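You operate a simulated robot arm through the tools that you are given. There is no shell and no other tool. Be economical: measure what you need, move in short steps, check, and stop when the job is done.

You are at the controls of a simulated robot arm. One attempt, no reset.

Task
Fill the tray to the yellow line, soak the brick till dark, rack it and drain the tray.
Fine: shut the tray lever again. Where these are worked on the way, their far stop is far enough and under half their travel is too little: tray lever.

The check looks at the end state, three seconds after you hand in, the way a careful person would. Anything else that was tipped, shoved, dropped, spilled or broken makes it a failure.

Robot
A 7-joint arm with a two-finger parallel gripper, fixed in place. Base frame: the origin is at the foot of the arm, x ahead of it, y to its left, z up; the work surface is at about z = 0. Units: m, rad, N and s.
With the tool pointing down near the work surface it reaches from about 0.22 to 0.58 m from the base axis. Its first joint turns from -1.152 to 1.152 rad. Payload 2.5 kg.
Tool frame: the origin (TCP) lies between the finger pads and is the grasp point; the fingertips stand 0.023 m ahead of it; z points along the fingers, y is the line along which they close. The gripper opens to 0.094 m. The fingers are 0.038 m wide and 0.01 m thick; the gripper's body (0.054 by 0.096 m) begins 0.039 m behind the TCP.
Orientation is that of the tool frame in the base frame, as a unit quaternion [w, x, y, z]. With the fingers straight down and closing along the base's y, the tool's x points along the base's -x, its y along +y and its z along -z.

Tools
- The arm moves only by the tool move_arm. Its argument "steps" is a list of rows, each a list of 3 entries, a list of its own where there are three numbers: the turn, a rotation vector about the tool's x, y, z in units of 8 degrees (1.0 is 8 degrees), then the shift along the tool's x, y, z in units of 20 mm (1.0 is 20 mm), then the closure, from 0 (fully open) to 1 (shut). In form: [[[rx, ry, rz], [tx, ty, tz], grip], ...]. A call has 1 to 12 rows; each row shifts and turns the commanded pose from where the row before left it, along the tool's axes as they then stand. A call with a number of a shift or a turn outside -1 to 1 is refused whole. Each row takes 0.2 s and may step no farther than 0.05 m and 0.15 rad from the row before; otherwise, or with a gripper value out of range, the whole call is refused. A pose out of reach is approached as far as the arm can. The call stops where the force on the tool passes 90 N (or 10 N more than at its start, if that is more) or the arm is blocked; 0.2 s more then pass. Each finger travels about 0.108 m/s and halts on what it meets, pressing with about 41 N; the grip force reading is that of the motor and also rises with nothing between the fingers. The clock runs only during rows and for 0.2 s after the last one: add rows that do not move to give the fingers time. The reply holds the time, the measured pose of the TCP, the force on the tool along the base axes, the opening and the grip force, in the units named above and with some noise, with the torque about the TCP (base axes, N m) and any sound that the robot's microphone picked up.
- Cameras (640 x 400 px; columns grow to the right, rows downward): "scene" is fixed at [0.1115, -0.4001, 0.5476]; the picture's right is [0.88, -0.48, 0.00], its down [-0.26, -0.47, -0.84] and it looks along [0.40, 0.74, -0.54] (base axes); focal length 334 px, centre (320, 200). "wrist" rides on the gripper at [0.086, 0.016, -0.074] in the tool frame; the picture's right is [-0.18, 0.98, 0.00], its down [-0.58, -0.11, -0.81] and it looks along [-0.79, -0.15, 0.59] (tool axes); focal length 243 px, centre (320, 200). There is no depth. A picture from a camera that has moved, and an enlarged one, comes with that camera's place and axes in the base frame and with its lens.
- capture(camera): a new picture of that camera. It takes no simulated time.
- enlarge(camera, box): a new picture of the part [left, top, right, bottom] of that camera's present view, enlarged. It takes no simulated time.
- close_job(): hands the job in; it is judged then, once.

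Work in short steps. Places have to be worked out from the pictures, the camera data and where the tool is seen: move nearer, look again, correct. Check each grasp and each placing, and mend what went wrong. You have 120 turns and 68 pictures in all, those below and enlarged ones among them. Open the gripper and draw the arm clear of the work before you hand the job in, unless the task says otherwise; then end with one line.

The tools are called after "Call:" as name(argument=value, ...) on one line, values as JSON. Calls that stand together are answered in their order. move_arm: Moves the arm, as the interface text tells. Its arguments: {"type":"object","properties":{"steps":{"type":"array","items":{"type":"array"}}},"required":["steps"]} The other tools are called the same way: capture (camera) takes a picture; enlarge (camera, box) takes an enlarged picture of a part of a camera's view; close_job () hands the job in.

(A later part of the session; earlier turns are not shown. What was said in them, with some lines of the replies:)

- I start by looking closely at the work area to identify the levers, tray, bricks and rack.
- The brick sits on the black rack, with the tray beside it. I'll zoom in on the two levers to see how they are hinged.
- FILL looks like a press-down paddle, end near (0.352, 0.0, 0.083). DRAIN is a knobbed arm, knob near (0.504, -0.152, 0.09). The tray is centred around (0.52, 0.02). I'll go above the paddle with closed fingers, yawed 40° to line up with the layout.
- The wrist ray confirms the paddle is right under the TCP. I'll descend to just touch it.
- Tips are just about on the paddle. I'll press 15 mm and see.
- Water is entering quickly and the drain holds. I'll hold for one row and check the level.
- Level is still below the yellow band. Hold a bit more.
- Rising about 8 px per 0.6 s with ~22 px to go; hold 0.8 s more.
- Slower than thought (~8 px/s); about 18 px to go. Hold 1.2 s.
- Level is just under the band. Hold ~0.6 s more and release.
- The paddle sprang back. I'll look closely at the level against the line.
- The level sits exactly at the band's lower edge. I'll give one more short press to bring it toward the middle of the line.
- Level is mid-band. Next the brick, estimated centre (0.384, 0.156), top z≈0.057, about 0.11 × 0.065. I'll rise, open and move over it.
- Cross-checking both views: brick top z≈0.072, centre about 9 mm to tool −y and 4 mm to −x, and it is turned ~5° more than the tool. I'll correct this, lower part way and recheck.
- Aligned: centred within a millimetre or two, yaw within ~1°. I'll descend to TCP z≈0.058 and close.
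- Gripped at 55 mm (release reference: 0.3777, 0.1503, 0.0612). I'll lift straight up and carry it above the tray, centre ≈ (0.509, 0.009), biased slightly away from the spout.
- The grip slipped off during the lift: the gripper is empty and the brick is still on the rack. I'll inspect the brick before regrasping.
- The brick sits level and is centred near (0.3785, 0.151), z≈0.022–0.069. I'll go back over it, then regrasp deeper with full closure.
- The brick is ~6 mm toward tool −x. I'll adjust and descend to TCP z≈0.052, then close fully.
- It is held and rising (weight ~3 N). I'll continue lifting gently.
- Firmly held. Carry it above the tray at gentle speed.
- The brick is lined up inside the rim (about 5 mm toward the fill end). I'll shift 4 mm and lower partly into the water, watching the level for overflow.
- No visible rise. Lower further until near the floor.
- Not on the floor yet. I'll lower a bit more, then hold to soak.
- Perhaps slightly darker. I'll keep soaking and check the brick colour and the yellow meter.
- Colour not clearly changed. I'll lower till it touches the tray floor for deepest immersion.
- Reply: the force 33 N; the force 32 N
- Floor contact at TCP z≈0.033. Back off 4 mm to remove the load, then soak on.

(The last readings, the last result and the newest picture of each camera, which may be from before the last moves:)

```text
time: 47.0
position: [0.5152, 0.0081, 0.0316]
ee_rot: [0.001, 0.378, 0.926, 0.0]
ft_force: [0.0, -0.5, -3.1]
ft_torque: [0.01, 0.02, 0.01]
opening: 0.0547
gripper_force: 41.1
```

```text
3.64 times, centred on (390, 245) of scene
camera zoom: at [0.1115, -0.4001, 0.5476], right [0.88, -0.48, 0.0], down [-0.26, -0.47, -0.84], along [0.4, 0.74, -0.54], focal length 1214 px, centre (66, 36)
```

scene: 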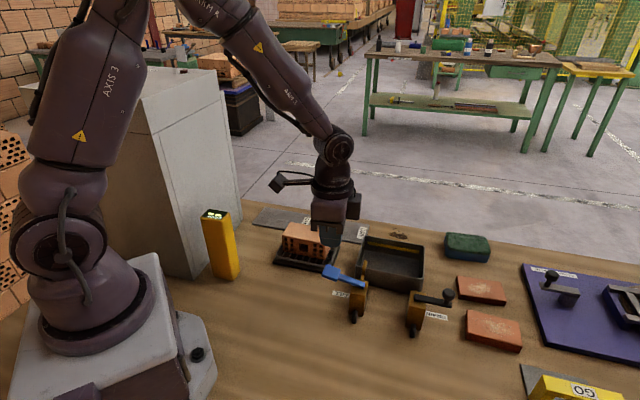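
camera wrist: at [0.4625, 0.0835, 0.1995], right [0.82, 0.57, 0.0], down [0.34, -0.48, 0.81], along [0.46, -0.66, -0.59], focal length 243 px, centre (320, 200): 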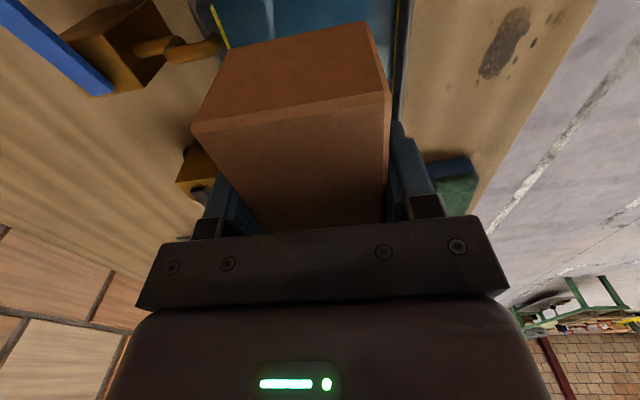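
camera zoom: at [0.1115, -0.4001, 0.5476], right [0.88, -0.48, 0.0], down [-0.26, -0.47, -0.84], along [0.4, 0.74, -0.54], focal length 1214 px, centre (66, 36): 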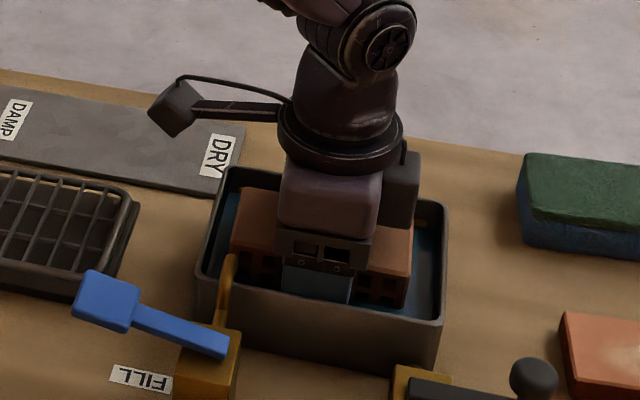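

The exposed top looks darker now. Keep soaking.

Call:
move_arm(steps=[[[0, 0, 0], [0, 0, 0], 1], [[0, 0, 0], [0, 0, 0], 1], [[0, 0, 0], [0, 0, 0], 1], [[0, 0, 0], [0, 0, 0], 1], [[0, 0, 0], [0, 0, 0], 1], [[0, 0, 0], [0, 0, 0], 1], [[0, 0, 0], [0, 0, 0], 1], [[0, 0, 0], [0, 0, 0], 1], [[0, 0, 0], [0, 0, 0], 1], [[0, 0, 0], [0, 0, 0], 1], [[0, 0, 0], [0, 0, 0], 1], [[0, 0, 0], [0, 0, 0], 1]])

Call:
move_arm(steps=[[[0, 0, 0], [0, 0, 0], 1], [[0, 0, 0], [0, 0, 0], 1], [[0, 0, 0], [0, 0, 0], 1], [[0, 0, 0], [0, 0, 0], 1], [[0, 0, 0], [0, 0, 0], 1], [[0, 0, 0], [0, 0, 0], 1], [[0, 0, 0], [0, 0, 0], 1], [[0, 0, 0], [0, 0, 0], 1], [[0, 0, 0], [0, 0, 0], 1], [[0, 0, 0], [0, 0, 0], 1], [[0, 0, 0], [0, 0, 0], 1], [[0, 0, 0], [0, 0, 0], 1]])

Call:
enlarge(camera="scene", box=[330, 190, 450, 300])

```text
time: 49.6
position: [0.5157, 0.0083, 0.0332]
ee_rot: [0.001, 0.377, 0.926, -0.001]
ft_force: [0.3, 0.5, -3.2]
ft_torque: [-0.02, -0.02, 0.0]
opening: 0.0548
gripper_force: 40.8
```

```text
time: 52.2
position: [0.5152, 0.0095, 0.0328]
ee_rot: [0.0, 0.378, 0.926, 0.0]
ft_force: [0.2, 0.5, -3.4]
ft_torque: [0.04, -0.01, -0.01]
opening: 0.0548
gripper_force: 41.0
```

```text
3.64 times, centred on (390, 245) of scene
camera zoom: at [0.1115, -0.4001, 0.5476], right [0.88, -0.48, 0.0], down [-0.26, -0.47, -0.84], along [0.4, 0.74, -0.54], focal length 1214 px, centre (66, 36)
```

zoom: 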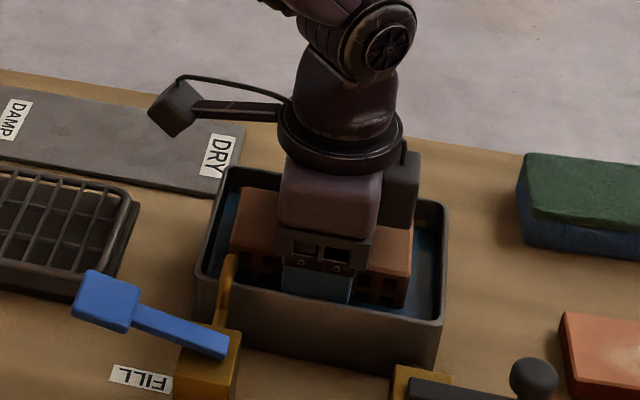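

Shadow makes it hard to judge; I'll lift to the same height as the earlier reference view and compare colour.

Call:
move_arm(steps=[[[0, 0, 0], [0, 0, -0.5], 1], [[0, 0, 0], [0, 0, -0.5], 1], [[0, 0, 0], [0, 0, -0.5], 1], [[0, 0, 0], [0, 0, -0.5], 1], [[0, 0, 0], [0, 0, -0.5], 1], [[0, 0, 0], [0, 0, -0.5], 1], [[0, 0, 0], [0, 0, -0.5], 1], [[0, 0, 0], [0, 0, -0.5], 1], [[0, 0, 0], [0, 0, -0.5], 1], [[0, 0, 0], [0, 0, 0], 1]])

Call:
enlarge(camera="scene", box=[330, 190, 450, 300])

Call:
capture(camera="wrist")

```text
time: 54.4
position: [0.515, 0.009, 0.1226]
ee_rot: [0.0, 0.378, 0.926, 0.0]
ft_force: [0.1, -0.2, -3.5]
ft_torque: [0.0, -0.02, 0.01]
opening: 0.0547
gripper_force: 40.5
```

```text
3.64 times, centred on (390, 245) of scene
camera zoom: at [0.1115, -0.4001, 0.5476], right [0.88, -0.48, 0.0], down [-0.26, -0.47, -0.84], along [0.4, 0.74, -0.54], focal length 1214 px, centre (66, 36)
```

zoom: 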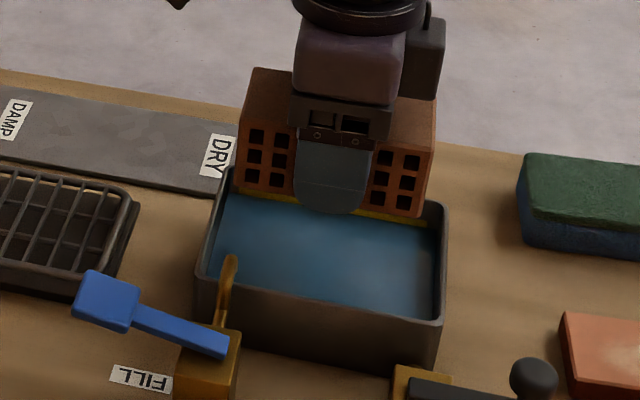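

```text
28 pictures are left
camera wrist: at [0.465, 0.0797, 0.197], right [0.82, 0.57, 0.0], down [0.34, -0.48, 0.81], along [0.46, -0.66, -0.59], focal length 243 px, centre (320, 200)
```

wrist: 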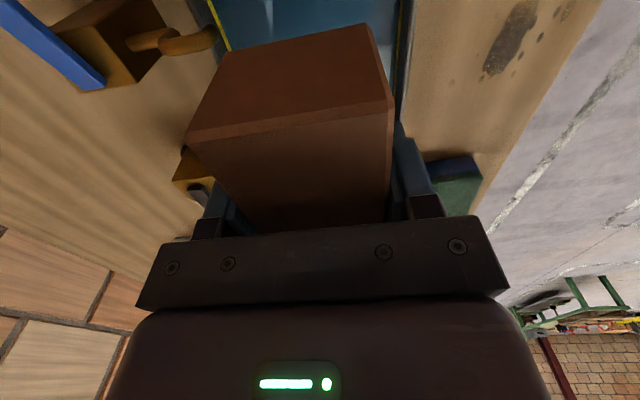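

The whole brick is clearly darker but may not be saturated. I'll dip it again and soak substantially longer.

Call:
move_arm(steps=[[[0, 0, 0], [0, 0, 0.5], 1], [[0, 0, 0], [0, 0, 0.5], 1], [[0, 0, 0], [0, 0, 0.5], 1], [[0, 0, 0], [0, 0, 0.5], 1], [[0, 0, 0], [0, 0, 0.5], 1], [[0, 0, 0], [0, 0, 0.5], 1], [[0, 0, 0], [0, 0, 0.5], 1], [[0, 0, 0], [0, 0, 0.5], 1], [[0, 0, 0], [0, 0, 0.45], 1], [[0, 0, 0], [0, 0, 0], 1], [[0, 0, 0], [0, 0, 0], 1], [[0, 0, 0], [0, 0, 0], 1]])

Call:
move_arm(steps=[[[0, 0, 0], [0, 0, 0], 1], [[0, 0, 0], [0, 0, 0], 1], [[0, 0, 0], [0, 0, 0], 1], [[0, 0, 0], [0, 0, 0], 1], [[0, 0, 0], [0, 0, 0], 1], [[0, 0, 0], [0, 0, 0], 1], [[0, 0, 0], [0, 0, 0], 1], [[0, 0, 0], [0, 0, 0], 1], [[0, 0, 0], [0, 0, 0], 1], [[0, 0, 0], [0, 0, 0], 1], [[0, 0, 0], [0, 0, 0], 1], [[0, 0, 0], [0, 0, 0], 1]])

Call:
move_arm(steps=[[[0, 0, 0], [0, 0, 0], 1], [[0, 0, 0], [0, 0, 0], 1], [[0, 0, 0], [0, 0, 0], 1], [[0, 0, 0], [0, 0, 0], 1], [[0, 0, 0], [0, 0, 0], 1], [[0, 0, 0], [0, 0, 0], 1], [[0, 0, 0], [0, 0, 0], 1], [[0, 0, 0], [0, 0, 0], 1], [[0, 0, 0], [0, 0, 0], 1], [[0, 0, 0], [0, 0, 0], 1], [[0, 0, 0], [0, 0, 0], 1], [[0, 0, 0], [0, 0, 0], 1]])

Call:
move_arm(steps=[[[0, 0, 0], [0, 0, 0], 1], [[0, 0, 0], [0, 0, 0], 1], [[0, 0, 0], [0, 0, 0], 1], [[0, 0, 0], [0, 0, 0], 1], [[0, 0, 0], [0, 0, 0], 1], [[0, 0, 0], [0, 0, 0], 1], [[0, 0, 0], [0, 0, 0], 1], [[0, 0, 0], [0, 0, 0], 1], [[0, 0, 0], [0, 0, 0], 1], [[0, 0, 0], [0, 0, 0], 1], [[0, 0, 0], [0, 0, 0], 1], [[0, 0, 0], [0, 0, 0], 1]])

Call:
move_arm(steps=[[[0, 0, 0], [0, 0, 0], 1], [[0, 0, 0], [0, 0, 0], 1], [[0, 0, 0], [0, 0, 0], 1], [[0, 0, 0], [0, 0, 0], 1], [[0, 0, 0], [0, 0, 0], 1], [[0, 0, 0], [0, 0, 0], 1], [[0, 0, 0], [0, 0, 0], 1], [[0, 0, 0], [0, 0, 0], 1], [[0, 0, 0], [0, 0, 0], 1], [[0, 0, 0], [0, 0, 0], 1], [[0, 0, 0], [0, 0, 0], 1], [[0, 0, 0], [0, 0, 0], 1]])

Call:
move_arm(steps=[[[0, 0, 0], [0, 0, -0.45], 1], [[0, 0, 0], [0, 0, -0.5], 1], [[0, 0, 0], [0, 0, -0.5], 1], [[0, 0, 0], [0, 0, -0.5], 1], [[0, 0, 0], [0, 0, -0.5], 1], [[0, 0, 0], [0, 0, -0.5], 1], [[0, 0, 0], [0, 0, -0.5], 1], [[0, 0, 0], [0, 0, -0.5], 1], [[0, 0, 0], [0, 0, -0.5], 1], [[0, 0, 0], [0, 0, 0], 1]])

Call:
enlarge(camera="scene", box=[330, 190, 450, 300])

Call:
capture(camera="wrist")

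```text
time: 57.0
position: [0.5129, 0.0092, 0.0323]
ee_rot: [0.0, 0.379, 0.926, 0.0]
ft_force: [0.0, 0.0, -3.3]
ft_torque: [0.0, 0.02, 0.02]
opening: 0.0548
gripper_force: 41.0
```

```text
time: 59.6
position: [0.5146, 0.0086, 0.0328]
ee_rot: [0.0, 0.378, 0.926, 0.0]
ft_force: [-0.4, -0.9, -3.0]
ft_torque: [0.02, 0.01, -0.02]
opening: 0.0547
gripper_force: 40.8
```

```text
time: 62.2
position: [0.5135, 0.009, 0.0326]
ee_rot: [0.0, 0.377, 0.926, 0.0]
ft_force: [-0.6, 0.1, -2.3]
ft_torque: [0.03, 0.01, 0.01]
opening: 0.0549
gripper_force: 41.5
```

```text
time: 64.8
position: [0.5137, 0.01, 0.033]
ee_rot: [0.0, 0.378, 0.926, 0.0]
ft_force: [0.0, 0.2, -4.6]
ft_torque: [0.0, -0.04, 0.01]
opening: 0.0546
gripper_force: 40.8
```

```text
time: 67.4
position: [0.5136, 0.0099, 0.0336]
ee_rot: [0.0, 0.378, 0.926, 0.0]
ft_force: [0.1, 0.0, -3.3]
ft_torque: [-0.02, 0.01, -0.02]
opening: 0.0548
gripper_force: 40.7
```

```text
time: 69.6
position: [0.5135, 0.0105, 0.1216]
ee_rot: [0.0, 0.378, 0.926, 0.0]
ft_force: [0.4, 0.5, -3.3]
ft_torque: [0.06, 0.02, 0.01]
opening: 0.0551
gripper_force: 41.4
```

```text
3.64 times, centred on (390, 245) of scene
camera zoom: at [0.1115, -0.4001, 0.5476], right [0.88, -0.48, 0.0], down [-0.26, -0.47, -0.84], along [0.4, 0.74, -0.54], focal length 1214 px, centre (66, 36)
```

zoom: 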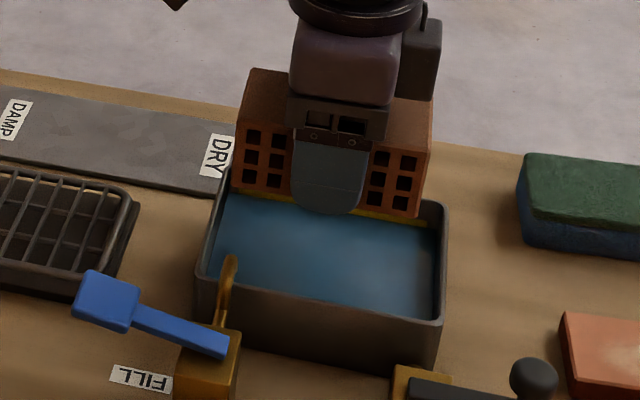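

```text
26 pictures are left
camera wrist: at [0.4643, 0.0813, 0.1958], right [0.82, 0.57, 0.0], down [0.34, -0.48, 0.81], along [0.46, -0.66, -0.59], focal length 243 px, centre (320, 200)
```

wrist: 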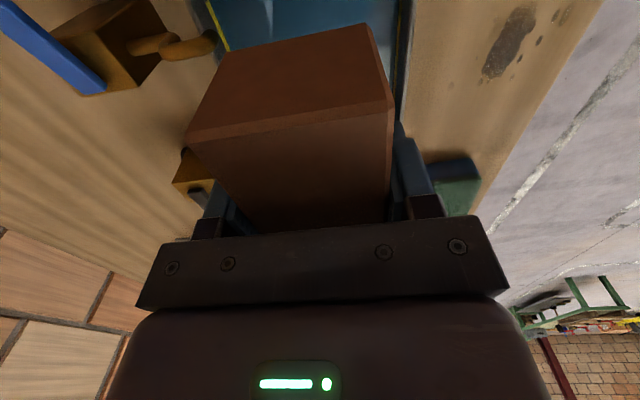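

No further change, so the brick is saturated. I'll carry it back above the rack.

Call:
move_arm(steps=[[[0, 0, 0], [0, 0, -0.8], 1], [[0, 0, 0], [0.5, 0, -0.8], 1], [[0, 0, 0], [0.9, 0, 0], 1], [[0, 0, 0], [0.9, 0, 0], 1], [[0, 0, 0], [0.9, 0, 0], 1], [[0, 0, 0], [0.9, 0, 0], 1], [[0, 0, 0], [0.9, 0, 0], 1], [[0, 0, 0], [0.9, 0, 0], 1], [[0, 0, 0], [0.9, 0.03, 0], 1], [[0, 0, 0], [0.9, 0, 0], 1], [[0, 0, 0], [0.9, 0, 0], 1], [[0, 0, 0], [0.86, 0, 0], 1]])

Call:
move_arm(steps=[[[0, 0, 0.25], [0, 0, 0.5], 1], [[0, 0, 0], [0, 0, 0.5], 1], [[0, 0, 0], [0, 0, 0.5], 1], [[0, 0, 0], [0, 0, 0], 1]])

Call:
enlarge(camera="scene", box=[260, 180, 380, 280])

```text
time: 72.2
position: [0.3788, 0.1401, 0.1554]
ee_rot: [0.0, 0.378, 0.926, 0.0]
ft_force: [-0.1, 0.4, -2.8]
ft_torque: [-0.01, 0.02, 0.01]
opening: 0.0548
gripper_force: 40.7
```

```text
time: 73.2
position: [0.3805, 0.1431, 0.1239]
ee_rot: [0.0, 0.394, 0.919, 0.0]
ft_force: [0.8, 0.0, -3.9]
ft_torque: [0.03, -0.02, 0.0]
opening: 0.0549
gripper_force: 40.5
```

```text
4.00 times, centred on (320, 230) of scene
camera zoom: at [0.1115, -0.4001, 0.5476], right [0.88, -0.48, 0.0], down [-0.26, -0.47, -0.84], along [0.4, 0.74, -0.54], focal length 1335 px, centre (320, 80)
```

zoom: 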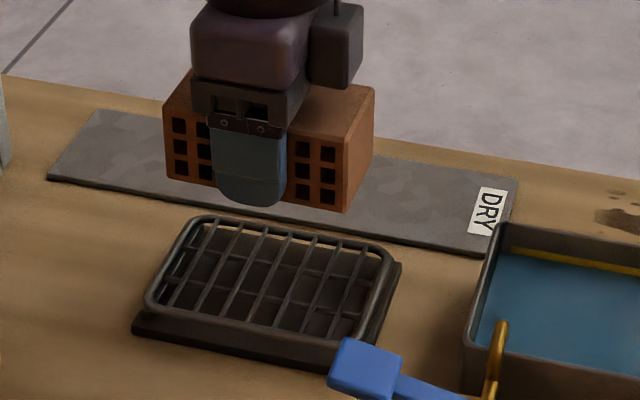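

Comparing brick and rack in the same view, the brick should move ~7 mm toward tool −y to be centred. I'll shift and lower carefully to just above the seat height (TCP ≈0.052).

Call:
move_arm(steps=[[[0, 0, 0], [0, -0.35, 0.5], 1], [[0, 0, 0], [0, 0, 0.5], 1], [[0, 0, 0], [0, 0, 0.5], 1], [[0, 0, 0], [0, 0, 0.5], 1], [[0, 0, 0], [0, 0, 0.5], 1], [[0, 0, 0], [0, 0, 0.5], 1], [[0, 0, 0], [0, 0, 0.25], 1], [[0, 0, 0], [0, 0, 0], 1]])

Call:
enlarge(camera="scene", box=[280, 200, 370, 275])

```text
time: 75.0
position: [0.3762, 0.139, 0.0584]
ee_rot: [0.0, 0.394, 0.919, 0.0]
ft_force: [0.7, 0.0, -3.6]
ft_torque: [-0.03, 0.01, -0.01]
opening: 0.0546
gripper_force: 41.1
```

```text
5.33 times, centred on (325, 238) of scene
camera zoom: at [0.1115, -0.4001, 0.5476], right [0.88, -0.48, 0.0], down [-0.26, -0.47, -0.84], along [0.4, 0.74, -0.54], focal length 1780 px, centre (293, 0)
```

zoom: 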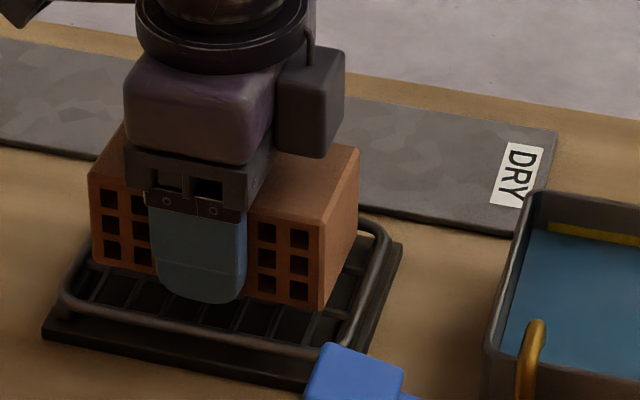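

Well placed over the rack. Lower in small steps until it seats.

Call:
move_arm(steps=[[[0, 0, 0], [0, 0, 0.1], 1], [[0, 0, 0], [0, 0, 0.1], 1], [[0, 0, 0], [0, 0, 0], 1]])

Call:
move_arm(steps=[[[0, 0, 0], [0, 0, 0.08], 1], [[0, 0, 0], [0, 0, 0], 1]])

```text
time: 75.8
position: [0.3743, 0.1368, 0.0552]
ee_rot: [0.001, 0.394, 0.919, 0.001]
ft_force: [-0.3, 0.3, -2.8]
ft_torque: [0.02, -0.01, 0.02]
opening: 0.0549
gripper_force: 40.6
```

```text
time: 76.4
position: [0.3734, 0.1362, 0.0529]
ee_rot: [0.001, 0.393, 0.919, -0.001]
ft_force: [0.2, 0.4, -3.0]
ft_torque: [-0.01, 0.03, -0.01]
opening: 0.0549
gripper_force: 41.5
```

Still hanging; a bit lower.

Call:
move_arm(steps=[[[0, 0, 0], [0, 0, 0.08], 1], [[0, 0, 0], [0, 0, 0], 1]])

Call:
move_arm(steps=[[[0, 0, 0], [0, 0, 0.08], 1], [[0, 0, 0], [0, 0, 0], 1]])

Call:
enlarge(camera="scene", box=[280, 200, 370, 275])

```text
time: 77.0
position: [0.375, 0.1365, 0.0518]
ee_rot: [0.0, 0.394, 0.919, 0.0]
ft_force: [0.7, 0.2, -3.1]
ft_torque: [-0.03, 0.01, -0.02]
opening: 0.0547
gripper_force: 41.2
```

```text
time: 77.6
position: [0.3736, 0.1368, 0.0511]
ee_rot: [0.0, 0.393, 0.919, 0.0]
ft_force: [0.4, 0.0, -3.3]
ft_torque: [0.02, 0.02, -0.01]
opening: 0.055
gripper_force: 41.2
```

```text
5.33 times, centred on (325, 238) of scene
camera zoom: at [0.1115, -0.4001, 0.5476], right [0.88, -0.48, 0.0], down [-0.26, -0.47, -0.84], along [0.4, 0.74, -0.54], focal length 1780 px, centre (293, 0)
```

zoom: 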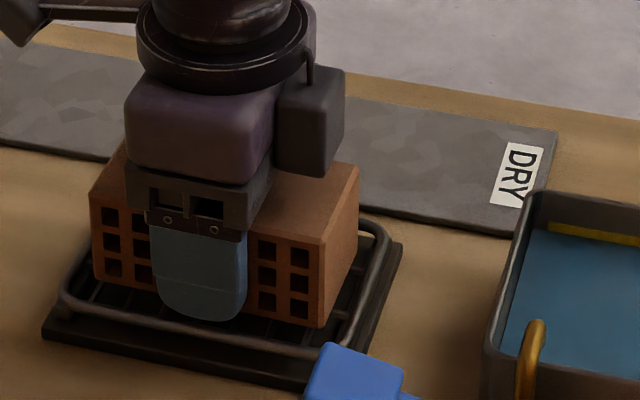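

Still hanging free (perhaps it sat on the rim wire after the slip). Keep lowering stepwise.

Call:
move_arm(steps=[[[0, 0, 0], [0, 0, 0.08], 1], [[0, 0, 0], [0, 0, 0.05], 1]])

Call:
move_arm(steps=[[[0, 0, 0], [0, 0, 0.08], 1], [[0, 0, 0], [0, 0, 0.05], 1]])

Call:
move_arm(steps=[[[0, 0, 0], [0, 0, 0.08], 1], [[0, 0, 0], [0, 0, 0.0], 1]])

```text
time: 78.2
position: [0.3757, 0.1364, 0.0466]
ee_rot: [0.001, 0.393, 0.92, 0.0]
ft_force: [-0.7, -0.3, -3.5]
ft_torque: [-0.03, -0.02, 0.04]
opening: 0.0546
gripper_force: 40.5
```

```text
time: 78.8
position: [0.3769, 0.1366, 0.0482]
ee_rot: [0.0, 0.394, 0.919, 0.0]
ft_force: [-10.8, -2.9, 32.2]
ft_torque: [-0.16, 0.18, -0.14]
opening: 0.0549
gripper_force: 40.8
```

```text
time: 79.4
position: [0.3776, 0.1368, 0.0442]
ee_rot: [0.001, 0.393, 0.919, 0.001]
ft_force: [-5.4, -3.8, 40.4]
ft_torque: [-0.34, 1.42, 0.03]
opening: 0.0548
gripper_force: 41.4
```

Seated near TCP z≈0.047. Unload by 3 mm, then open and look.

Call:
move_arm(steps=[[[0, 0, 0], [0, 0, -0.12], 1], [[0, 0, 0], [0, 0, 0], 1]])

Call:
enlarge(camera="scene", box=[280, 200, 370, 275])

```text
time: 80.0
position: [0.3775, 0.138, 0.0449]
ee_rot: [0.001, 0.394, 0.919, 0.0]
ft_force: [3.0, -3.0, 3.2]
ft_torque: [0.08, -0.21, -0.13]
opening: 0.0549
gripper_force: 41.0
```

```text
5.33 times, centred on (325, 238) of scene
camera zoom: at [0.1115, -0.4001, 0.5476], right [0.88, -0.48, 0.0], down [-0.26, -0.47, -0.84], along [0.4, 0.74, -0.54], focal length 1780 px, centre (293, 0)
```

zoom: 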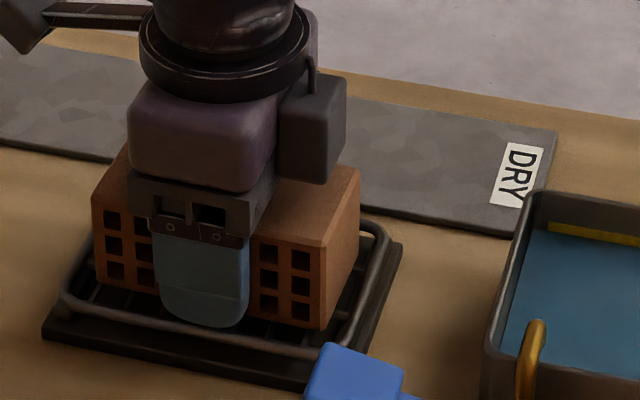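

Weight is on the rack. I'll open only slightly (avoiding the rim wires), raise 30 mm, and then open fully.

Call:
move_arm(steps=[[[0, 0, 0], [0, 0, 0], 0.36], [[0, 0, 0], [0, 0, 0], 0.36], [[0, 0, 0], [0, 0, 0], 0.36], [[0, 0, 0], [0, 0, -0.3], 0.36], [[0, 0, 0], [0, 0, -0.5], 0.33], [[0, 0, 0], [0, 0, -0.5], 0.2], [[0, 0, 0], [0, 0, -1], 0], [[0, 0, 0], [0, 0, -1], 0], [[0, 0, 0], [0, 0, -1], 0], [[0, 0, 0], [0, 0, -1], 0]])

Call:
enlarge(camera="scene", box=[270, 190, 450, 330])

```text
time: 82.2
position: [0.3757, 0.1359, 0.1521]
ee_rot: [0.001, 0.394, 0.919, -0.001]
ft_force: [0.0, 0.3, -0.4]
ft_torque: [-0.02, -0.01, -0.02]
opening: 0.0938
gripper_force: 0.1
```

```text
2.86 times, centred on (360, 260) of scene
camera zoom: at [0.1115, -0.4001, 0.5476], right [0.88, -0.48, 0.0], down [-0.26, -0.47, -0.84], along [0.4, 0.74, -0.54], focal length 954 px, centre (206, 29)
```

zoom: 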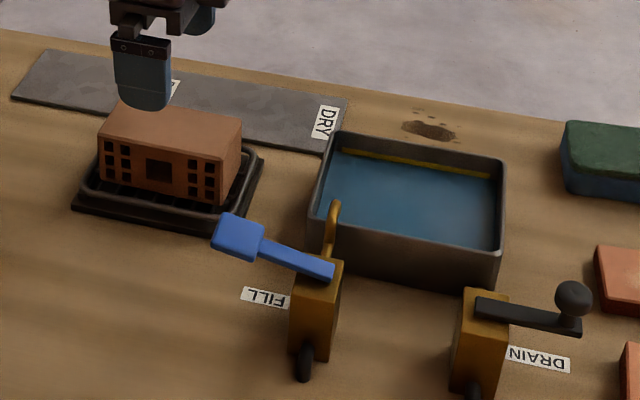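

The brick is seated inside the rim, dark. Next is the drain lever. I'll move above its knob for a close look.

Call:
move_arm(steps=[[[0, 0, 0], [0, 0, -1], 0], [[0, 0, 0], [-0.917, -0.333, -1], 0], [[0, 0, 0], [-0.917, -0.333, 0], 0], [[0, 0, 0], [-0.917, -0.333, 0], 0], [[0, 0, 0], [-0.917, -0.333, 0], 0], [[0, 0, 0], [-0.917, -0.333, 0], 0], [[0, 0, 0], [-0.917, -0.333, 0], 0], [[0, 0, 0], [-0.917, -0.333, 0], 0], [[0, 0, 0], [-0.917, -0.333, 0], 0], [[0, 0, 0], [-0.917, -0.333, 0], 0], [[0, 0, 0], [-0.917, -0.333, 0], 0], [[0, 0, 0], [-0.917, -0.333, 0], 0]])

Call:
move_arm(steps=[[[0, 0, 0], [-0.917, -0.333, 0], 0], [[0, 0, 0], [-0.917, -0.333, 0], 0], [[0, 0, 0], [-0.917, -0.333, 0], 0], [[0, 0, 0], [-0.917, -0.333, 0], 0], [[0, 0, 0], [-0.917, -0.333, 0], 0], [[0, 0, 0], [0, 0, 1], 0], [[0, 0, 0], [0, 0, 0], 0]])

Call:
capture(camera="wrist")

Call:
capture(camera="scene")

```text
time: 84.8
position: [0.4616, -0.0595, 0.1927]
ee_rot: [0.0, 0.393, 0.919, 0.0]
ft_force: [0.2, 0.6, -0.2]
ft_torque: [0.05, -0.02, -0.02]
opening: 0.0938
gripper_force: 0.0
```

```text
time: 86.4
position: [0.5015, -0.151, 0.1717]
ee_rot: [0.001, 0.393, 0.92, 0.0]
ft_force: [1.2, -0.5, 0.7]
ft_torque: [0.01, 0.04, -0.01]
opening: 0.0938
gripper_force: 0.0
```

```text
20 pictures are left
camera wrist: at [0.454, -0.0785, 0.2459], right [0.84, 0.54, 0.0], down [0.32, -0.5, 0.81], along [0.44, -0.68, -0.59], focal length 243 px, centre (320, 200)
```

wrist: 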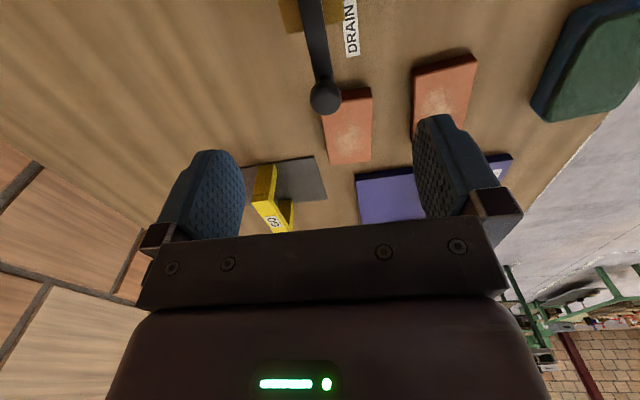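

```text
19 pictures are left
```

scene: 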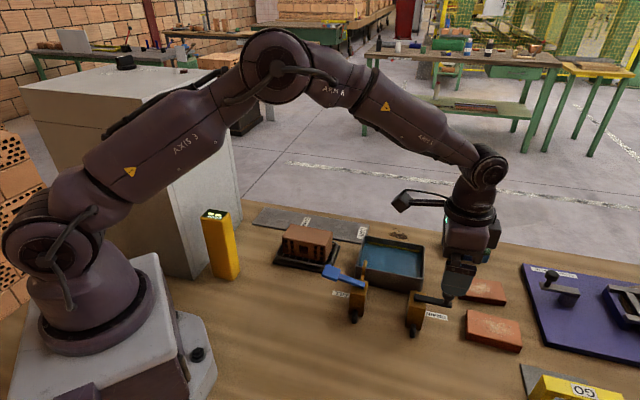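

The knob is ~6 mm toward tool −x and 2 mm toward +y of the TCP. I'll descend straddling it and close to measure.

Call:
move_arm(steps=[[[0, 0, 0], [-0.3, 0.12, 1], 0.4], [[0, 0, 0], [0, 0, 1], 0.4], [[0, 0, 0], [0, 0, 1], 0.4], [[0, 0, 0], [0, 0, 0.5], 0.4], [[0, 0, 0], [0, 0, 0.4], 0.4]])

Call:
enlarge(camera="scene", box=[400, 220, 520, 340])

```text
time: 87.6
position: [0.5051, -0.1526, 0.0933]
ee_rot: [0.001, 0.395, 0.919, 0.001]
ft_force: [-0.1, 0.4, 0.3]
ft_torque: [0.03, -0.01, -0.04]
opening: 0.0562
gripper_force: 0.1
```

```text
3.33 times, centred on (460, 280) of scene
camera zoom: at [0.1115, -0.4001, 0.5476], right [0.88, -0.48, 0.0], down [-0.26, -0.47, -0.84], along [0.4, 0.74, -0.54], focal length 1113 px, centre (-147, -67)
```

zoom: 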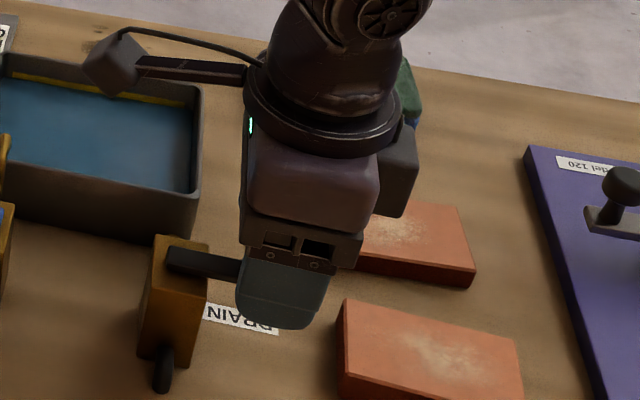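

Straddling the knob. Close onto it.

Call:
move_arm(steps=[[[0, 0, 0], [0, 0, 0], 0.6], [[0, 0, 0], [0, 0, 0], 0.8], [[0, 0, 0], [0, 0, 0], 1], [[0, 0, 0], [0, 0, 0], 1]])

```text
time: 88.6
position: [0.5056, -0.1522, 0.0937]
ee_rot: [0.0, 0.394, 0.919, 0.0]
ft_force: [2.3, -0.8, -2.8]
ft_torque: [0.05, 0.04, -0.07]
opening: 0.0212
gripper_force: 44.8
```

Knob gripped (21 mm). Probe: nudge 8 mm toward tool +y (tray side) and read the force.

Call:
move_arm(steps=[[[0, 0, 0], [0, 0.2, 0], 1], [[0, 0, 0], [0, 0.2, 0], 1], [[0, 0, 0], [0, 0, 0], 1]])

```text
time: 89.4
position: [0.5059, -0.1518, 0.0928]
ee_rot: [-0.004, 0.396, 0.918, -0.005]
ft_force: [-36.5, -18.6, 9.7]
ft_torque: [-0.15, 0.3, -0.09]
opening: 0.0212
gripper_force: 45.1
```

It resists at +y (a stop). Try the other way.

Call:
move_arm(steps=[[[0, 0, 0], [0, -0.2, 0], 1], [[0, 0, 0], [0, -0.2, 0], 1], [[0, 0, 0], [0, -0.2, 0], 1], [[0, 0, 0], [0, -0.2, 0], 1], [[0, 0, 0], [0, 0, 0], 1]])

```text
time: 90.6
position: [0.5023, -0.1545, 0.0942]
ee_rot: [0.0, 0.393, 0.919, 0.002]
ft_force: [9.9, -2.1, -12.7]
ft_torque: [-0.29, -0.43, -0.3]
opening: 0.0213
gripper_force: 44.0
```

It yields toward −y. I'll continue along the estimated arc (pivot ≈ (0.467, −0.116), radius ≈ 53 mm) one step and look.

Call:
move_arm(steps=[[[0, 0, 0], [0.095, -0.425, 0], 1], [[0, 0, 0], [0.155, -0.435, 0], 1], [[0, 0, 0], [0, 0, 0], 1]])

Call:
enlarge(camera="scene", box=[340, 220, 500, 340])

```text
time: 91.4
position: [0.4853, -0.1631, 0.0951]
ee_rot: [0.001, 0.394, 0.919, 0.001]
ft_force: [3.1, 10.0, 14.9]
ft_torque: [0.22, 0.02, -0.26]
opening: 0.0211
gripper_force: 44.6
```

```text
3.33 times, centred on (420, 280) of scene
camera zoom: at [0.1114, -0.4001, 0.5476], right [0.88, -0.48, 0.0], down [-0.26, -0.47, -0.84], along [0.4, 0.74, -0.54], focal length 1113 px, centre (-13, -67)
```

zoom: 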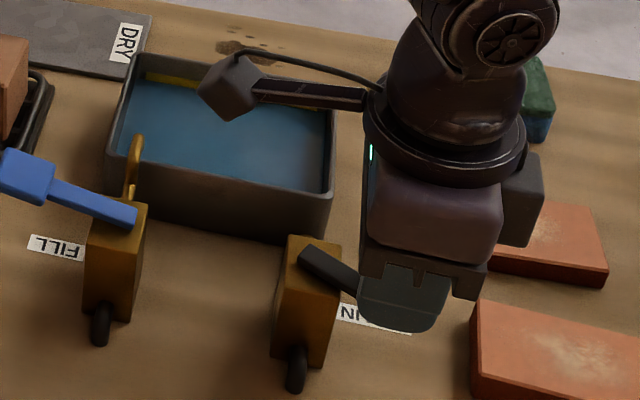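

The arm swings about a vertical pin as expected. Continue along the arc.

Call:
move_arm(steps=[[[0, 0, 0], [0.23, -0.4, 0], 1], [[0, 0, 0], [0.3, -0.355, 0], 1], [[0, 0, 0], [0, 0, 0], 1]])

Call:
move_arm(steps=[[[0, 0, 0], [0.355, -0.3, 0], 1], [[0, 0, 0], [0.4, -0.23, 0], 1], [[0, 0, 0], [0, 0, 0], 1]])

```text
time: 92.2
position: [0.4645, -0.1674, 0.0945]
ee_rot: [0.001, 0.394, 0.919, -0.001]
ft_force: [10.1, 4.2, 4.5]
ft_torque: [-0.29, -0.46, -0.36]
opening: 0.021
gripper_force: 44.2
```

```text
time: 93.0
position: [0.4495, -0.1626, 0.0933]
ee_rot: [0.0, 0.392, 0.92, 0.001]
ft_force: [17.1, 17.4, -2.0]
ft_torque: [-0.19, -0.43, -0.32]
opening: 0.0211
gripper_force: 45.2
```

67° so far. Continue to find the stop.

Call:
move_arm(steps=[[[0, 0, 0], [0.435, -0.155, 0], 1], [[0, 0, 0], [0, 0, 0], 1]])

Call:
enlarge(camera="scene", box=[340, 220, 500, 340])

```text
time: 93.6
position: [0.4412, -0.157, 0.0937]
ee_rot: [0.003, 0.392, 0.92, 0.003]
ft_force: [31.5, 16.9, -8.5]
ft_torque: [0.04, -0.32, -0.38]
opening: 0.0209
gripper_force: 44.9
```

```text
3.33 times, centred on (420, 280) of scene
camera zoom: at [0.1115, -0.4001, 0.5475], right [0.88, -0.48, 0.0], down [-0.26, -0.47, -0.84], along [0.4, 0.74, -0.54], focal length 1113 px, centre (-13, -67)
```

zoom: 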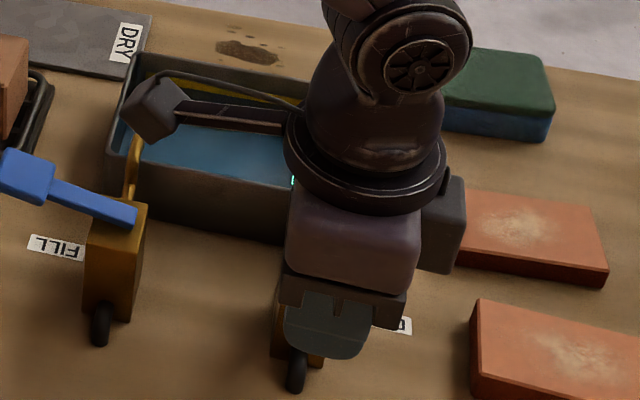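

Water is draining and I'm at/near the far stop. Hold here while it empties.

Call:
move_arm(steps=[[[0, 0, 0], [-0.05, 0.05, 0], 1], [[0, 0, 0], [0, 0, 0], 1], [[0, 0, 0], [0, 0, 0], 1], [[0, 0, 0], [0, 0, 0], 1], [[0, 0, 0], [0, 0, 0], 1], [[0, 0, 0], [0, 0, 0], 1], [[0, 0, 0], [0, 0, 0], 1], [[0, 0, 0], [0, 0, 0], 1], [[0, 0, 0], [0, 0, 0], 1], [[0, 0, 0], [0, 0, 0], 1], [[0, 0, 0], [0, 0, 0], 1], [[0, 0, 0], [0, 0, 0], 1]])

Call:
move_arm(steps=[[[0, 0, 0], [0, 0, 0], 1], [[0, 0, 0], [0, 0, 0], 1], [[0, 0, 0], [0, 0, 0], 1], [[0, 0, 0], [0, 0, 0], 1], [[0, 0, 0], [0, 0, 0], 1], [[0, 0, 0], [0, 0, 0], 1], [[0, 0, 0], [0, 0, 0], 1], [[0, 0, 0], [0, 0, 0], 1], [[0, 0, 0], [0, 0, 0], 1], [[0, 0, 0], [0, 0, 0], 1], [[0, 0, 0], [0, 0, 0], 1], [[0, 0, 0], [0, 0, 0], 1]])

Call:
enlarge(camera="scene", box=[340, 220, 460, 310])

```text
time: 96.2
position: [0.4427, -0.1572, 0.0943]
ee_rot: [0.001, 0.392, 0.92, 0.002]
ft_force: [14.8, 20.0, 15.6]
ft_torque: [0.45, 0.1, 0.04]
opening: 0.0211
gripper_force: 44.7
```

```text
time: 98.8
position: [0.443, -0.1589, 0.0944]
ee_rot: [0.001, 0.392, 0.92, 0.002]
ft_force: [19.4, 17.9, 6.2]
ft_torque: [0.09, -0.21, -0.21]
opening: 0.021
gripper_force: 44.3
```

```text
4.44 times, centred on (400, 265) of scene
camera zoom: at [0.1115, -0.4001, 0.5476], right [0.88, -0.48, 0.0], down [-0.26, -0.47, -0.84], along [0.4, 0.74, -0.54], focal length 1484 px, centre (-36, -89)
```

zoom: 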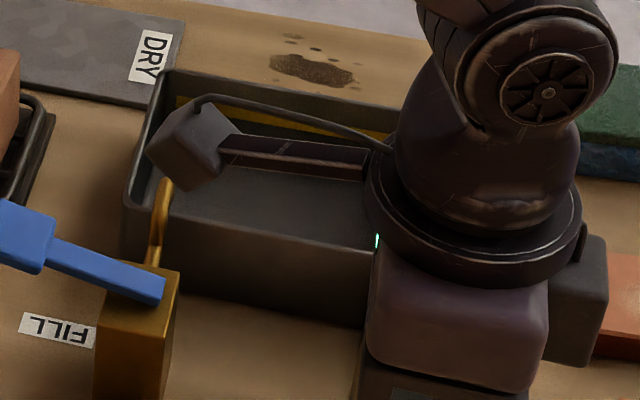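

The tray looks empty. A little more drain time, then swing the lever back along the same arc to its shut stop.

Call:
move_arm(steps=[[[0, 0, 0], [0, 0, 0], 1], [[0, 0, 0], [0, 0, 0], 1], [[0, 0, 0], [0, 0, 0], 1], [[0, 0, 0], [0, 0, 0], 1], [[0, 0, 0], [0, 0, 0], 1], [[0, 0, 0], [0, 0, 0], 1], [[0, 0, 0], [0, 0, 0], 1], [[0, 0, 0], [0, 0, 0], 1], [[0, 0, 0], [0, 0, 0], 1], [[0, 0, 0], [0, 0, 0], 1], [[0, 0, 0], [0, 0, 0], 1], [[0, 0, 0], [0, 0, 0], 1]])

Call:
move_arm(steps=[[[0, 0, 0], [-0.385, 0.105, 0], 1], [[0, 0, 0], [-0.4, 0.23, 0], 1], [[0, 0, 0], [-0.355, 0.3, 0], 1], [[0, 0, 0], [-0.3, 0.355, 0], 1], [[0, 0, 0], [0, 0, 0], 1]])

Call:
move_arm(steps=[[[0, 0, 0], [-0.23, 0.4, 0], 1], [[0, 0, 0], [-0.155, 0.435, 0], 1], [[0, 0, 0], [-0.095, 0.425, 0], 1], [[0, 0, 0], [0, 0.4, 0], 1], [[0, 0, 0], [0, 0, 0], 1]])

Call:
enlarge(camera="scene", box=[340, 220, 500, 340])

```text
time: 101.4
position: [0.4437, -0.1584, 0.0951]
ee_rot: [0.001, 0.392, 0.92, 0.003]
ft_force: [20.9, 17.9, 4.9]
ft_torque: [0.05, -0.18, -0.19]
opening: 0.0212
gripper_force: 45.3
```

```text
time: 102.6
position: [0.4726, -0.1741, 0.0904]
ee_rot: [-0.001, 0.396, 0.918, -0.005]
ft_force: [-8.7, -18.5, 2.4]
ft_torque: [0.53, 0.6, 0.48]
opening: 0.021
gripper_force: 44.9
```

```text
time: 103.8
position: [0.5065, -0.1524, 0.0909]
ee_rot: [0.0, 0.395, 0.919, -0.001]
ft_force: [6.0, -22.1, -19.4]
ft_torque: [-0.23, -0.11, 0.0]
opening: 0.0209
gripper_force: 45.5
```

```text
3.33 times, centred on (420, 280) of scene
camera zoom: at [0.1116, -0.4001, 0.5475], right [0.88, -0.48, 0.0], down [-0.26, -0.47, -0.84], along [0.4, 0.74, -0.54], focal length 1113 px, centre (-13, -67)
```

zoom: 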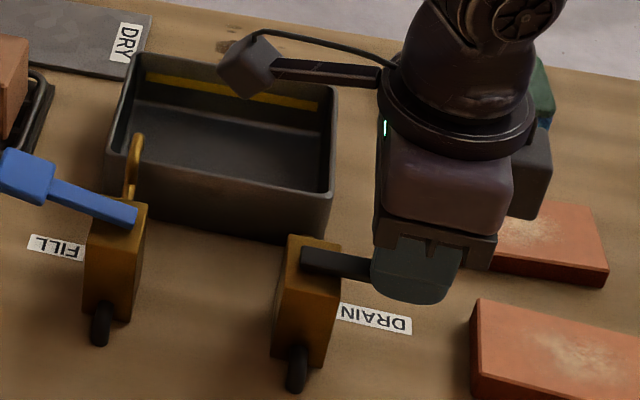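

Tray empty, lever back at its starting position. I'll press 4 mm to seat it at the stop, relax, open slightly, and rise.

Call:
move_arm(steps=[[[0, 0, 0], [0, 0.2, 0], 1], [[0, 0, 0], [0, 0, 0], 1], [[0, 0, 0], [0, -0.15, 0], 1], [[0, 0, 0], [0, 0, 0], 0.6], [[0, 0, 0], [0, 0, 0], 0.4], [[0, 0, 0], [0, 0, 0], 0.4], [[0, 0, 0], [0, 0, -0.5], 0.4], [[0, 0, 0], [0, 0, -1], 0.4], [[0, 0, 0], [0, 0, -1], 0.4], [[0, 0, 0], [0, 0, -1], 0], [[0, 0, 0], [0, 0, -1], 0], [[0, 0, 0], [0, 0, -1], 0]])

Call:
move_arm(steps=[[[0, 0, 0], [0.5, 0, -1], 0], [[0, 0, 0], [0.8, 0.8, -1], 0], [[0, 0, 0], [0.8, 0.8, -1], 0], [[0, 0, 0], [0.8, -0.5, 0], 0], [[0, 0, 0], [0.8, -0.5, 0], 0], [[0, 0, 0], [0, 0, 0], 0]])

Call:
capture(camera="scene")

Call:
enlarge(camera="scene", box=[260, 200, 480, 340])

```text
time: 106.4
position: [0.5068, -0.1513, 0.204]
ee_rot: [0.001, 0.393, 0.919, 0.0]
ft_force: [0.5, -0.4, 0.3]
ft_torque: [0.02, -0.01, -0.01]
opening: 0.0938
gripper_force: 0.1
```

```text
time: 107.8
position: [0.4642, -0.0891, 0.263]
ee_rot: [0.0, 0.395, 0.919, 0.0]
ft_force: [-0.9, 0.2, 0.0]
ft_torque: [0.0, -0.01, 0.01]
opening: 0.0939
gripper_force: 0.1
```

```text
13 pictures are left
```

scene: 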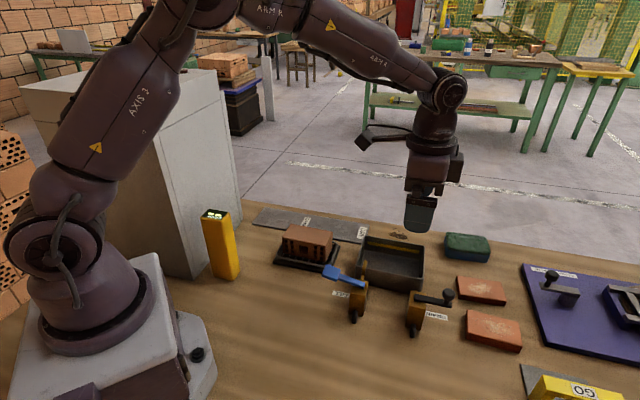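

```text
2.86 times, centred on (370, 270) of scene
camera zoom: at [0.1115, -0.4001, 0.5476], right [0.88, -0.48, 0.0], down [-0.26, -0.47, -0.84], along [0.4, 0.74, -0.54], focal length 954 px, centre (177, 0)
```

zoom: 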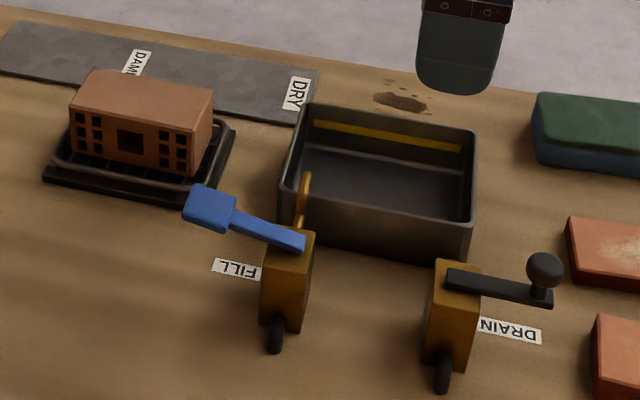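

Tray empty, lever shut, fill paddle up. I'll check brick colour with the same view as used before soaking.

Call:
enlarge(camera="scene", box=[290, 210, 360, 270])

Call:
enlarge(camera="scene", box=[355, 230, 435, 300])

```text
6.67 times, centred on (325, 240) of scene
camera zoom: at [0.1115, -0.4001, 0.5476], right [0.88, -0.48, 0.0], down [-0.26, -0.47, -0.84], along [0.4, 0.74, -0.54], focal length 2226 px, centre (287, -67)
```

zoom: 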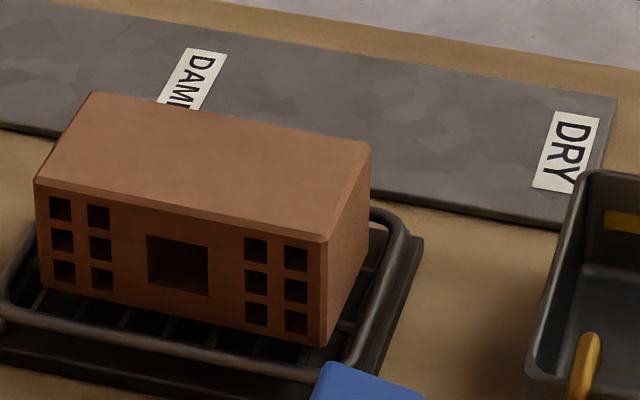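

```text
5.71 times, centred on (395, 265) of scene
camera zoom: at [0.1115, -0.4001, 0.5476], right [0.88, -0.48, 0.0], down [-0.26, -0.47, -0.84], along [0.4, 0.74, -0.54], focal length 1908 px, centre (-109, -171)
```

zoom: 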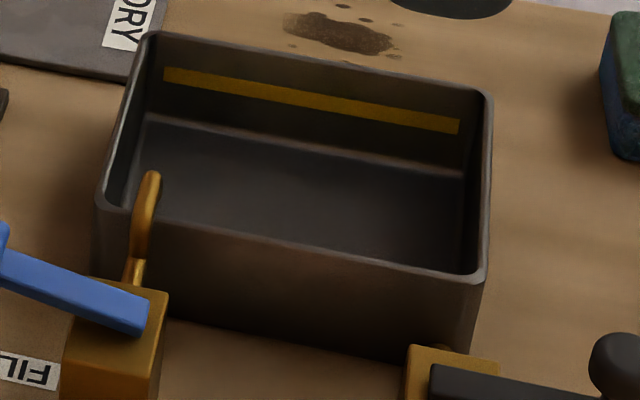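

The brick is clearly darker and seated flat on the rack. The tray is empty, both levers are at rest and the arm is clear, so I'm handing in.

Call:
close_job()

```text
The job is handed in.
```

I filled the tray to the yellow line, soaked the brick until it stopped getting darker and set it back on the rack. I then drained the tray and shut the tray lever; the first grip slipped while lifting the brick off the rack, but nothing fell or spilled.
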